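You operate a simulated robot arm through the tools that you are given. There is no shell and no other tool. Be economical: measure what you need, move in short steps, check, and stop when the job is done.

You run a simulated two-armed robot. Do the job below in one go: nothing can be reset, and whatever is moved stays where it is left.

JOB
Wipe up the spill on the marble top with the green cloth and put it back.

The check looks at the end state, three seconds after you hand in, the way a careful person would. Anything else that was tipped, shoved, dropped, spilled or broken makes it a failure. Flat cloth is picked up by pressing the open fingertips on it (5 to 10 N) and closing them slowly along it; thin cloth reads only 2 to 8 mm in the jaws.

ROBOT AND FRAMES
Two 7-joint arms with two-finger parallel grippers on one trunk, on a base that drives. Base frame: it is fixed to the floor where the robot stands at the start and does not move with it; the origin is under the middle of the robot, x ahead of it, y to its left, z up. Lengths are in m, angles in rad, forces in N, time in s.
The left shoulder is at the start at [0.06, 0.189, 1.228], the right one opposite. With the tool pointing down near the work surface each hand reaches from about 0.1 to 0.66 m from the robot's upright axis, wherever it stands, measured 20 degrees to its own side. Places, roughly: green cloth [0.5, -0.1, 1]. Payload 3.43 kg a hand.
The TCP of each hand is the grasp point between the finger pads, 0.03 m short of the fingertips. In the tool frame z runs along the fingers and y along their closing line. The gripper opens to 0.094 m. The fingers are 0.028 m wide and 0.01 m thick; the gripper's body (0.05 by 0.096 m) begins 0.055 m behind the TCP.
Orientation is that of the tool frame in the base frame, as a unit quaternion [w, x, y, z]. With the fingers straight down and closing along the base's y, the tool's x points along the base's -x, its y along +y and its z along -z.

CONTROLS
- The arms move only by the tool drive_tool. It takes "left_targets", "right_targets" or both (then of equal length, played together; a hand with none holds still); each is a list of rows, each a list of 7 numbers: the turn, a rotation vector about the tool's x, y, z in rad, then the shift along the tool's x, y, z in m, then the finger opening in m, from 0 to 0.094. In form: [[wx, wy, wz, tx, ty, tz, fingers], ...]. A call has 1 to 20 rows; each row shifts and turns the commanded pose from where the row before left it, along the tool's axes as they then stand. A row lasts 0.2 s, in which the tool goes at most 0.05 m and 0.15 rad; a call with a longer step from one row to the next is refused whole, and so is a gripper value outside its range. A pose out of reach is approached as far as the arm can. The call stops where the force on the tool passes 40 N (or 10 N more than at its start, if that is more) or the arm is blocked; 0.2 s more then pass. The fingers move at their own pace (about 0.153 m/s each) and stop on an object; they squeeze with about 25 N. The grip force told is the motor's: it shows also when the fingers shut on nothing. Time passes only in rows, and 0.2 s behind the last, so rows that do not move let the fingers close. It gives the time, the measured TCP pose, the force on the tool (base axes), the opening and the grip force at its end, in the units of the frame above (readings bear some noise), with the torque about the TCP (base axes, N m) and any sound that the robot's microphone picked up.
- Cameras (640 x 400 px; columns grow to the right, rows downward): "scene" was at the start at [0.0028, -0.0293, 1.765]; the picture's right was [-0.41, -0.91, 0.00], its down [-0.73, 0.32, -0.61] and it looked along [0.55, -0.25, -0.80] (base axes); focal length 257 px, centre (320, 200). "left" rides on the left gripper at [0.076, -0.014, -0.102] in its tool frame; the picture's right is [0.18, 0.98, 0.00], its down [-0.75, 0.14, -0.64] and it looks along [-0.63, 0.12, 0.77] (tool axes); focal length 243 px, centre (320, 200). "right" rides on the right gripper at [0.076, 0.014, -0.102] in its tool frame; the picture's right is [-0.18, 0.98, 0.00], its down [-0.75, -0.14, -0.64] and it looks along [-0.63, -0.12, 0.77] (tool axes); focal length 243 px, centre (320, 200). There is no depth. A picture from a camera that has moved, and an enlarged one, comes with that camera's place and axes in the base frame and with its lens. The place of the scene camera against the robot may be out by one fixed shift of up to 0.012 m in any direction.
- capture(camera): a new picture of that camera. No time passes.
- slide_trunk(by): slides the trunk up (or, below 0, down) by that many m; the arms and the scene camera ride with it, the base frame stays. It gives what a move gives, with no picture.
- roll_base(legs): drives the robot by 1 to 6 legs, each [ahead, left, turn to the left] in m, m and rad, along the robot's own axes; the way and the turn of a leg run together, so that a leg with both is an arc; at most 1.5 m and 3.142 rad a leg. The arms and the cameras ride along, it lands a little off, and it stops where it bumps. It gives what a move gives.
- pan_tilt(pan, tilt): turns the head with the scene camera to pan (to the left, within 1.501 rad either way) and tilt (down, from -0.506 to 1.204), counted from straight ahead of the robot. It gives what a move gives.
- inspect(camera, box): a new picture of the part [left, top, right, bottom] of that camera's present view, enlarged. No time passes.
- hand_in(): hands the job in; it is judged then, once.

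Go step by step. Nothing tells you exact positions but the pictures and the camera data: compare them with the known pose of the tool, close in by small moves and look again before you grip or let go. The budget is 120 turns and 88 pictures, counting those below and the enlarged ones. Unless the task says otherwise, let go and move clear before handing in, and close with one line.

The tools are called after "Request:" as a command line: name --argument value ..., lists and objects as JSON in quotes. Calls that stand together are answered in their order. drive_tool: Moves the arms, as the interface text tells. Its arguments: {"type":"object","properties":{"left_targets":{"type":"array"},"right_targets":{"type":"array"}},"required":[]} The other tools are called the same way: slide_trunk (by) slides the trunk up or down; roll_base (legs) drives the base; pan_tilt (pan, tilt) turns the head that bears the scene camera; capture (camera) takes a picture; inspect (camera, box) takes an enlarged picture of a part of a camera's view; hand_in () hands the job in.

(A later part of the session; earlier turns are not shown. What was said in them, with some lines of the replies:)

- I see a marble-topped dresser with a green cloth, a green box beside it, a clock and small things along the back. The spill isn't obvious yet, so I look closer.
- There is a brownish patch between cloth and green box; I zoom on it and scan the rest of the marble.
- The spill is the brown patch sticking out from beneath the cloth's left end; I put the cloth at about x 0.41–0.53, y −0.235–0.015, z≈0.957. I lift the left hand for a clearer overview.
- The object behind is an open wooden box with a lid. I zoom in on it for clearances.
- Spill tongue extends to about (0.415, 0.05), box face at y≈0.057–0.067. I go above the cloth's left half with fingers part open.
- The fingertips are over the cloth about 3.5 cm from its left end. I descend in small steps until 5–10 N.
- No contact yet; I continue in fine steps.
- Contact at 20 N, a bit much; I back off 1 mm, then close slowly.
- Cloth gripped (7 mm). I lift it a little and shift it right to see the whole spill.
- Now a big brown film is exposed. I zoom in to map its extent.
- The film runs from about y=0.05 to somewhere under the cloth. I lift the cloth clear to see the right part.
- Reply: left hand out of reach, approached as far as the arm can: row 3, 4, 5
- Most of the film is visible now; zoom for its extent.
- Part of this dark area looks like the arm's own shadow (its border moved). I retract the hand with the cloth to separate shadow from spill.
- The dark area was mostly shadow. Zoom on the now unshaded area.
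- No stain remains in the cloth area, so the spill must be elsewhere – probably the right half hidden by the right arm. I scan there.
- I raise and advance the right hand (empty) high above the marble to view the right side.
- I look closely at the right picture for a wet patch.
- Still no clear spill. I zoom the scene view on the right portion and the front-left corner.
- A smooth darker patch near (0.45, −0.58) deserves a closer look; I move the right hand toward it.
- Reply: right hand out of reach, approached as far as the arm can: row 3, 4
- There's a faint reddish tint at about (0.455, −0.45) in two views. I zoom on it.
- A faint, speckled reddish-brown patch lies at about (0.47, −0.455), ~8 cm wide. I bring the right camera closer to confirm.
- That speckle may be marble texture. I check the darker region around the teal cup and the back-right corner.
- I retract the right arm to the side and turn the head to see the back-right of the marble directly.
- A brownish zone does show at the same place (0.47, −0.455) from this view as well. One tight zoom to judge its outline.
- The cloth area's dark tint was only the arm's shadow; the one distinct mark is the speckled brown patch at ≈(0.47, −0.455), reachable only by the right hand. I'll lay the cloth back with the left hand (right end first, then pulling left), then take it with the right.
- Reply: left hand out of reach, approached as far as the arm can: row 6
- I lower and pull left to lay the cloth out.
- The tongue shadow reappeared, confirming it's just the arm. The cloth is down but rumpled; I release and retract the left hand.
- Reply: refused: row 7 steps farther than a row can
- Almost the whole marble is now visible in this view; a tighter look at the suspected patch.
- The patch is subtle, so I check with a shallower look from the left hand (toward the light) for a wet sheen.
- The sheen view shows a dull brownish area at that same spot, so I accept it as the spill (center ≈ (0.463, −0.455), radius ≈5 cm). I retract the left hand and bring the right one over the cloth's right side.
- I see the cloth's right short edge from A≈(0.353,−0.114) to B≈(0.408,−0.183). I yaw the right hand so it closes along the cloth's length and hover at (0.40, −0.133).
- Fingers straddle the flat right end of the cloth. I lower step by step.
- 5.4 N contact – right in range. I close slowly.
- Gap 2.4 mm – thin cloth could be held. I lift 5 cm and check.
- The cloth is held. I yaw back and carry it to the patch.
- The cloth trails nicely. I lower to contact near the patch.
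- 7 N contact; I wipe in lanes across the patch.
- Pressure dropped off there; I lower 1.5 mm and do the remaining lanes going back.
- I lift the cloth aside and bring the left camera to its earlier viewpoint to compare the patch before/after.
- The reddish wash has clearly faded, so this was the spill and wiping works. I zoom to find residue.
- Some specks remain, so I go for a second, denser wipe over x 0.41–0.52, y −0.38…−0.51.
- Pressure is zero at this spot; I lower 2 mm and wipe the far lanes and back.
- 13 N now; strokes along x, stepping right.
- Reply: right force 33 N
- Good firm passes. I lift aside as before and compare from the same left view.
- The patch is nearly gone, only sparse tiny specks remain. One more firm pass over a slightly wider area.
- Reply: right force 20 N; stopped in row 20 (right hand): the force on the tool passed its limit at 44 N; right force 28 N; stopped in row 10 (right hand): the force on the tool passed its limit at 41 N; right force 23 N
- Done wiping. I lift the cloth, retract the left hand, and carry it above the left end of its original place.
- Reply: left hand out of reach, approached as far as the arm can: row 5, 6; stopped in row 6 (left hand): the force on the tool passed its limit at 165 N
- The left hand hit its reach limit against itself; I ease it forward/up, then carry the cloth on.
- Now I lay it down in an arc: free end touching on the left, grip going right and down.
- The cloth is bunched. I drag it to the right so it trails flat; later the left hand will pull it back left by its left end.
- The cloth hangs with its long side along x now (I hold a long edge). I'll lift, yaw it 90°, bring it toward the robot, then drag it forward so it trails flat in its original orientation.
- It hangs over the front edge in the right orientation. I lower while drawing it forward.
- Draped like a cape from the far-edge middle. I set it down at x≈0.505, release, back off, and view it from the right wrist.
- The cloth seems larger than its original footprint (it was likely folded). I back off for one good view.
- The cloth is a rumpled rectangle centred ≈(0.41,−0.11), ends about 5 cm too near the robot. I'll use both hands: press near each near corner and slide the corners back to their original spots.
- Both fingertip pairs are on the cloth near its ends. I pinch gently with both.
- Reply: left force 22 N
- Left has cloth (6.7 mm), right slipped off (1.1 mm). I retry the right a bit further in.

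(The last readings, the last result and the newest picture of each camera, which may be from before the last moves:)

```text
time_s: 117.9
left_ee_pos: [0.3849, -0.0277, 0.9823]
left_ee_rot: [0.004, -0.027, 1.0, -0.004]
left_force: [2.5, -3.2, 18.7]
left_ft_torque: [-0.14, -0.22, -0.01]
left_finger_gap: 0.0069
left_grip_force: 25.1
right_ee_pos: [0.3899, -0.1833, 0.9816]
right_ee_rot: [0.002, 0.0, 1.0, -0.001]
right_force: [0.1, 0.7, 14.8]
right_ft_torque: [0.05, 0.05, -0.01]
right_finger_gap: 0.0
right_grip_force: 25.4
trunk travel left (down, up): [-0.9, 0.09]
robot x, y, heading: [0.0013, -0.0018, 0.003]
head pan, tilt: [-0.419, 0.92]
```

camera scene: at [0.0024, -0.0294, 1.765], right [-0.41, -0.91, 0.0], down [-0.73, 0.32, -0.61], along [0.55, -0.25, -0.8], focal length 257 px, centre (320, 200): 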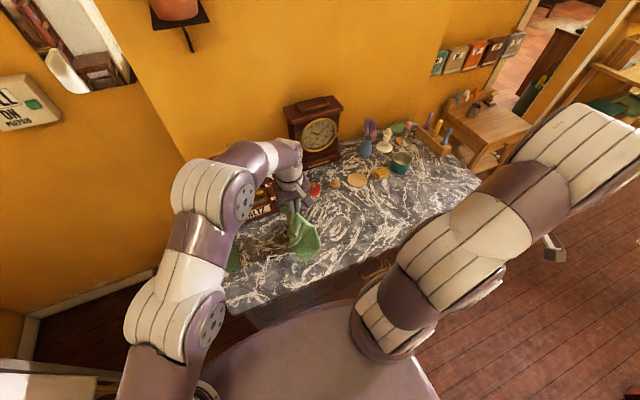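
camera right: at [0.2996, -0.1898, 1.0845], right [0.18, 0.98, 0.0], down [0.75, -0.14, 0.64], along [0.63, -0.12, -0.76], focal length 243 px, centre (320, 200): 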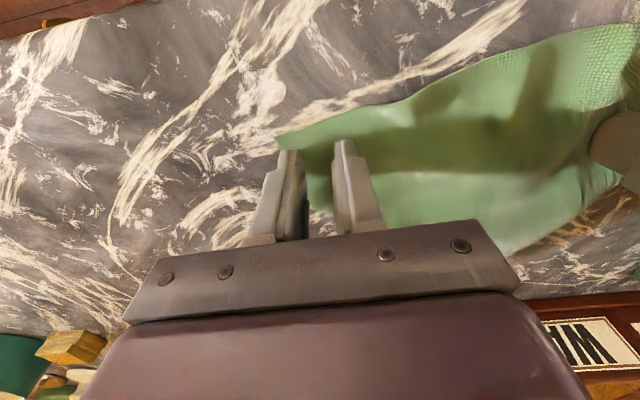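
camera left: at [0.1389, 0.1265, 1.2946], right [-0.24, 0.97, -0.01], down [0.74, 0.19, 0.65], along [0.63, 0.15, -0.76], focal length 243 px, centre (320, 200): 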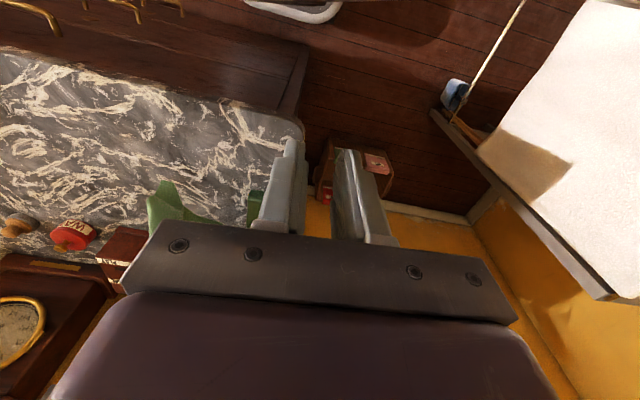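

The right can't pinch there, so it will press and slide (15 N) while the left, holding cloth, pulls its end to the original place.

Request:
drive_tool --right_targets '[[0, 0, 0, -0.008, -0.003, 0, 0], [0, 0, 0, -0.008, -0.003, 0, 0], [0, 0, 0, -0.008, -0.003, 0, 0], [0, 0, 0, -0.008, -0.003, 0, 0], [0, 0, 0, -0.008, -0.003, 0, 0], [0, 0, 0, -0.008, -0.003, 0, 0], [0, 0, 0, -0.008, -0.003, 0, 0], [0, 0, 0, 0, 0, 0, 0]]' --left_targets '[[0, 0, 0, -0.003, 0.001, -0.002, 0], [0, 0, 0, -0.008, 0.003, -0.001, 0], [0, 0, 0, -0.008, 0.003, 0, 0], [0, 0, 0, -0.008, 0.003, 0, 0], [0, 0, 0, -0.008, 0.003, 0, 0], [0, 0, 0, -0.008, 0.003, 0, 0], [0, 0, 0, -0.003, 0.003, 0, 0], [0, 0, 0, 0, 0, 0, 0]]'

Request:
capture --camera "right"

```text
time_s: 119.7
left_ee_pos: [0.4288, -0.0061, 0.9859]
left_ee_rot: [0.005, -0.027, 1.0, -0.004]
left_force: [0.8, -11.3, 2.4]
left_ft_torque: [-0.44, -0.02, -0.08]
left_finger_gap: 0.0031
left_grip_force: 24.8
right_ee_pos: [0.4472, -0.2039, 0.9813]
right_ee_rot: [0.002, 0.0, 1.0, 0.0]
right_force: [-4.1, 9.4, 15.4]
right_ft_torque: [0.31, -0.01, 0.1]
right_finger_gap: 0.0002
right_grip_force: 25.1
trunk travel left (down, up): [-0.9, 0.09]
robot x, y, heading: [0.001, 0.0011, 0.004]
head pan, tilt: [-0.419, 0.92]
```

```text
3 pictures are left
camera right: at [0.371, -0.1895, 1.0846], right [0.18, 0.98, 0.0], down [0.75, -0.14, 0.64], along [0.63, -0.12, -0.76], focal length 243 px, centre (320, 200)
```

right: 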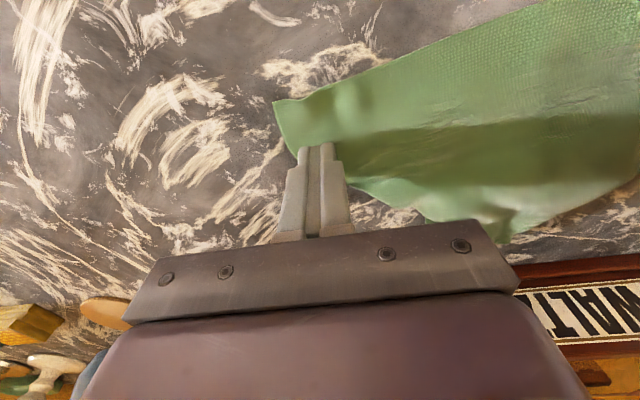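

The cloth is now taut and its near-right corner is at ≈(0.41,−0.22), matching the original. The far-right part is still pulled in, so I press there and slide it right.

Request:
drive_tool --right_targets '[[0, 0, 0, 0, 0, -0.02, 0], [0, 0, 0, 0, 0, -0.015, 0.02], [0, 0, 0, -0.027, 0.033, 0, 0.02], [0, 0, 0, -0.027, 0.03, 0, 0.02], [0, 0, 0, 0, 0, 0.02, 0.02], [0, 0, 0, 0, 0, 0.012, 0.02], [0, 0, 0, 0, 0, 0.002, 0.02], [0, 0, 0, 0, 0, 0.001, 0.02], [0, 0, 0, 0, 0, 0, 0.02]]'

```text
time_s: 121.7
left_ee_pos: [0.4295, -0.0057, 0.9859]
left_ee_rot: [0.004, -0.027, 1.0, -0.004]
left_force: [0.8, -1.0, 7.9]
left_ft_torque: [-0.04, -0.04, 0.01]
left_finger_gap: 0.0025
left_grip_force: 25.3
right_ee_pos: [0.5002, -0.1413, 0.983]
right_ee_rot: [0.002, 0.0, 1.0, 0.0]
right_force: [-2.1, -0.2, 12.9]
right_ft_torque: [0.21, 0.08, 0.03]
right_finger_gap: 0.0201
right_grip_force: 0.4
trunk travel left (down, up): [-0.9, 0.09]
robot x, y, heading: [0.0008, 0.0005, -0.0]
head pan, tilt: [-0.419, 0.92]
```

12.9 N on it; slide right 6 cm, slightly forward.

Request:
drive_tool --right_targets '[[0, 0, 0, -0.002, -0.01, 0, 0.02], [0, 0, 0, -0.002, -0.01, 0, 0.02], [0, 0, 0, -0.002, -0.01, 0, 0.02], [0, 0, 0, -0.002, -0.01, 0, 0.02], [0, 0, 0, -0.002, -0.01, 0, 0.02], [0, 0, 0, -0.002, -0.01, 0, 0.02], [0, 0, 0, 0, 0, 0, 0.02], [0, 0, 0, 0, 0, -0.02, 0.02], [0, 0, 0, 0, 0, -0.04, 0.02], [0, 0, 0, 0, 0, -0.04, 0.02], [0, 0, 0, 0.03, -0.03, -0.02, 0.02], [0, 0, 0, 0.04, -0.025, 0, 0.02], [0, 0, 0, 0.04, -0.025, 0, 0.02], [0, 0, 0, 0.04, -0.025, 0, 0.02], [0, 0, 0, 0.04, -0.025, 0, 0.02], [0, 0, 0, 0, 0, 0, 0.02]]' --left_targets '[[0, 0, 0, 0, 0, 0, 0], [0, 0, 0, 0, 0, 0, 0], [0, 0, 0, 0, 0, 0, 0], [0, 0, 0, 0, 0, 0, 0], [0, 0, 0, 0, 0, 0, 0], [0, 0, 0, 0, 0, 0, 0], [0, 0, 0, 0, 0, 0, 0], [0, 0, 0, 0, 0, 0, 0.02], [0, 0, 0, 0, 0, 0, 0.03], [0, 0, 0, 0, 0, -0.02, 0.03], [0, 0, 0, 0, 0, -0.04, 0.03], [0, 0, 0, 0, 0, -0.04, 0.03], [0, 0, 0, 0.03, 0.02, -0.03, 0.03], [0, 0, 0, 0.04, 0.02, -0.02, 0.03], [0, 0, 0, 0.04, 0.02, 0, 0.03], [0, 0, 0, 0.04, 0.02, 0, 0.03]]'

Request:
inspect --camera "scene" --box '[205, 130, 425, 310]'

```text
time_s: 125.1
left_ee_pos: [0.2744, 0.07, 1.1338]
left_ee_rot: [0.004, -0.027, 1.0, -0.004]
left_force: [0.0, -0.2, 0.1]
left_ft_torque: [-0.01, 0.0, 0.0]
left_finger_gap: 0.0298
left_grip_force: 0.1
right_ee_pos: [0.3225, -0.3304, 1.1018]
right_ee_rot: [0.0, 0.0, 1.0, -0.001]
right_force: [0.2, 0.5, 0.5]
right_ft_torque: [-0.03, 0.0, -0.02]
right_finger_gap: 0.0199
right_grip_force: 0.1
trunk travel left (down, up): [-0.9, 0.09]
robot x, y, heading: [-0.0021, -0.003, 0.002]
head pan, tilt: [-0.419, 0.92]
```

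```text
2.22 times, centred on (315, 220) of scene
camera zoom: at [0.0019, -0.0274, 1.765], right [-0.41, -0.91, 0.0], down [-0.73, 0.32, -0.61], along [0.55, -0.25, -0.79], focal length 572 px, centre (331, 156)
```

zoom: 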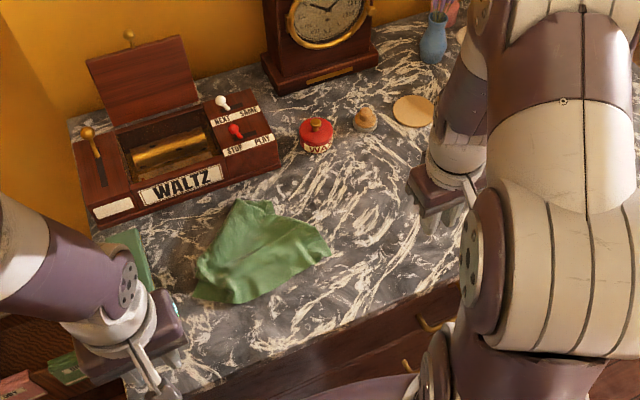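

The cloth lies mostly flat, centred ≈(0.45,−0.10) against the original (0.47,−0.11), and nothing else has moved. I take the left camera to its earlier viewpoint to confirm that the spill area is clean.

Request:
drive_tool --right_targets '[[0, 0, 0, 0, 0, -0.03, 0.02], [0, 0, 0, 0.02, -0.03, -0.02, 0.02], [0, 0, 0, 0.02, -0.03, -0.02, 0.02], [0, 0, 0, 0.02, -0.03, 0, 0.02], [0, 0, 0, 0.02, -0.02, 0, 0.02], [0, 0, 0, 0, 0, 0, 0.02]]' --left_targets '[[0, 0, 0, 0, -0.03, -0.01, 0.02], [0, 0, 0, 0, -0.035, -0.01, 0.02], [0, 0, 0, 0, -0.035, -0.003, 0.02], [0, 0, 0, 0, -0.035, 0, 0.02], [0, 0, 0, 0, 0, 0, 0.02], [0, 0, 0, 0, 0, 0, 0.02]]'

Request:
inspect --camera "left" --box '[0, 110, 110, 210]'

```text
time_s: 126.5
left_ee_pos: [0.2845, -0.0673, 1.1569]
left_ee_rot: [0.003, -0.028, 1.0, -0.004]
left_force: [-0.4, 0.2, 0.2]
left_ft_torque: [-0.04, 0.01, -0.02]
left_finger_gap: 0.0201
left_grip_force: 0.0
right_ee_pos: [0.2428, -0.4399, 1.1716]
right_ee_rot: [0.0, -0.001, 1.0, -0.002]
right_force: [0.2, 0.8, 0.1]
right_ft_torque: [-0.01, 0.0, 0.01]
right_finger_gap: 0.0195
right_grip_force: 0.0
trunk travel left (down, up): [-0.9, 0.09]
robot x, y, heading: [-0.0022, 0.0013, 0.001]
head pan, tilt: [-0.419, 0.92]
```

```text
4.00 times, centred on (55, 160) of left
camera zoom: at [0.2067, -0.0843, 1.259], right [-0.24, 0.97, -0.01], down [0.74, 0.19, 0.65], along [0.63, 0.15, -0.76], focal length 970 px, centre (1380, 360)
```

zoom: 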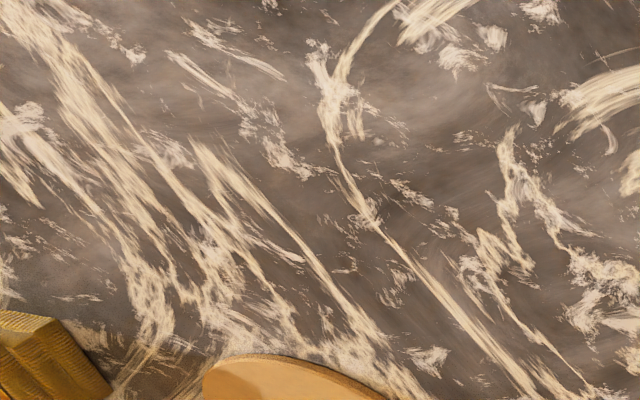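

The spill area is clean, the cloth is back in its place and both hands are clear of it.

Request:
hand_in

```text
The job is handed in.
```

I wiped up the spill, a faint brown patch on the right half of the marble top, and the last close-up showed it clean. The green cloth is back within about 2 cm of where it was, lying mostly flat, but its far corners are drawn in and it isn't as smooth as before. I saw nothing else moved or tipped in the pictures. At one point the left hand was stopped by a brief hard contact, most likely with the robot itself; a picture taken there showed nothing disturbed.
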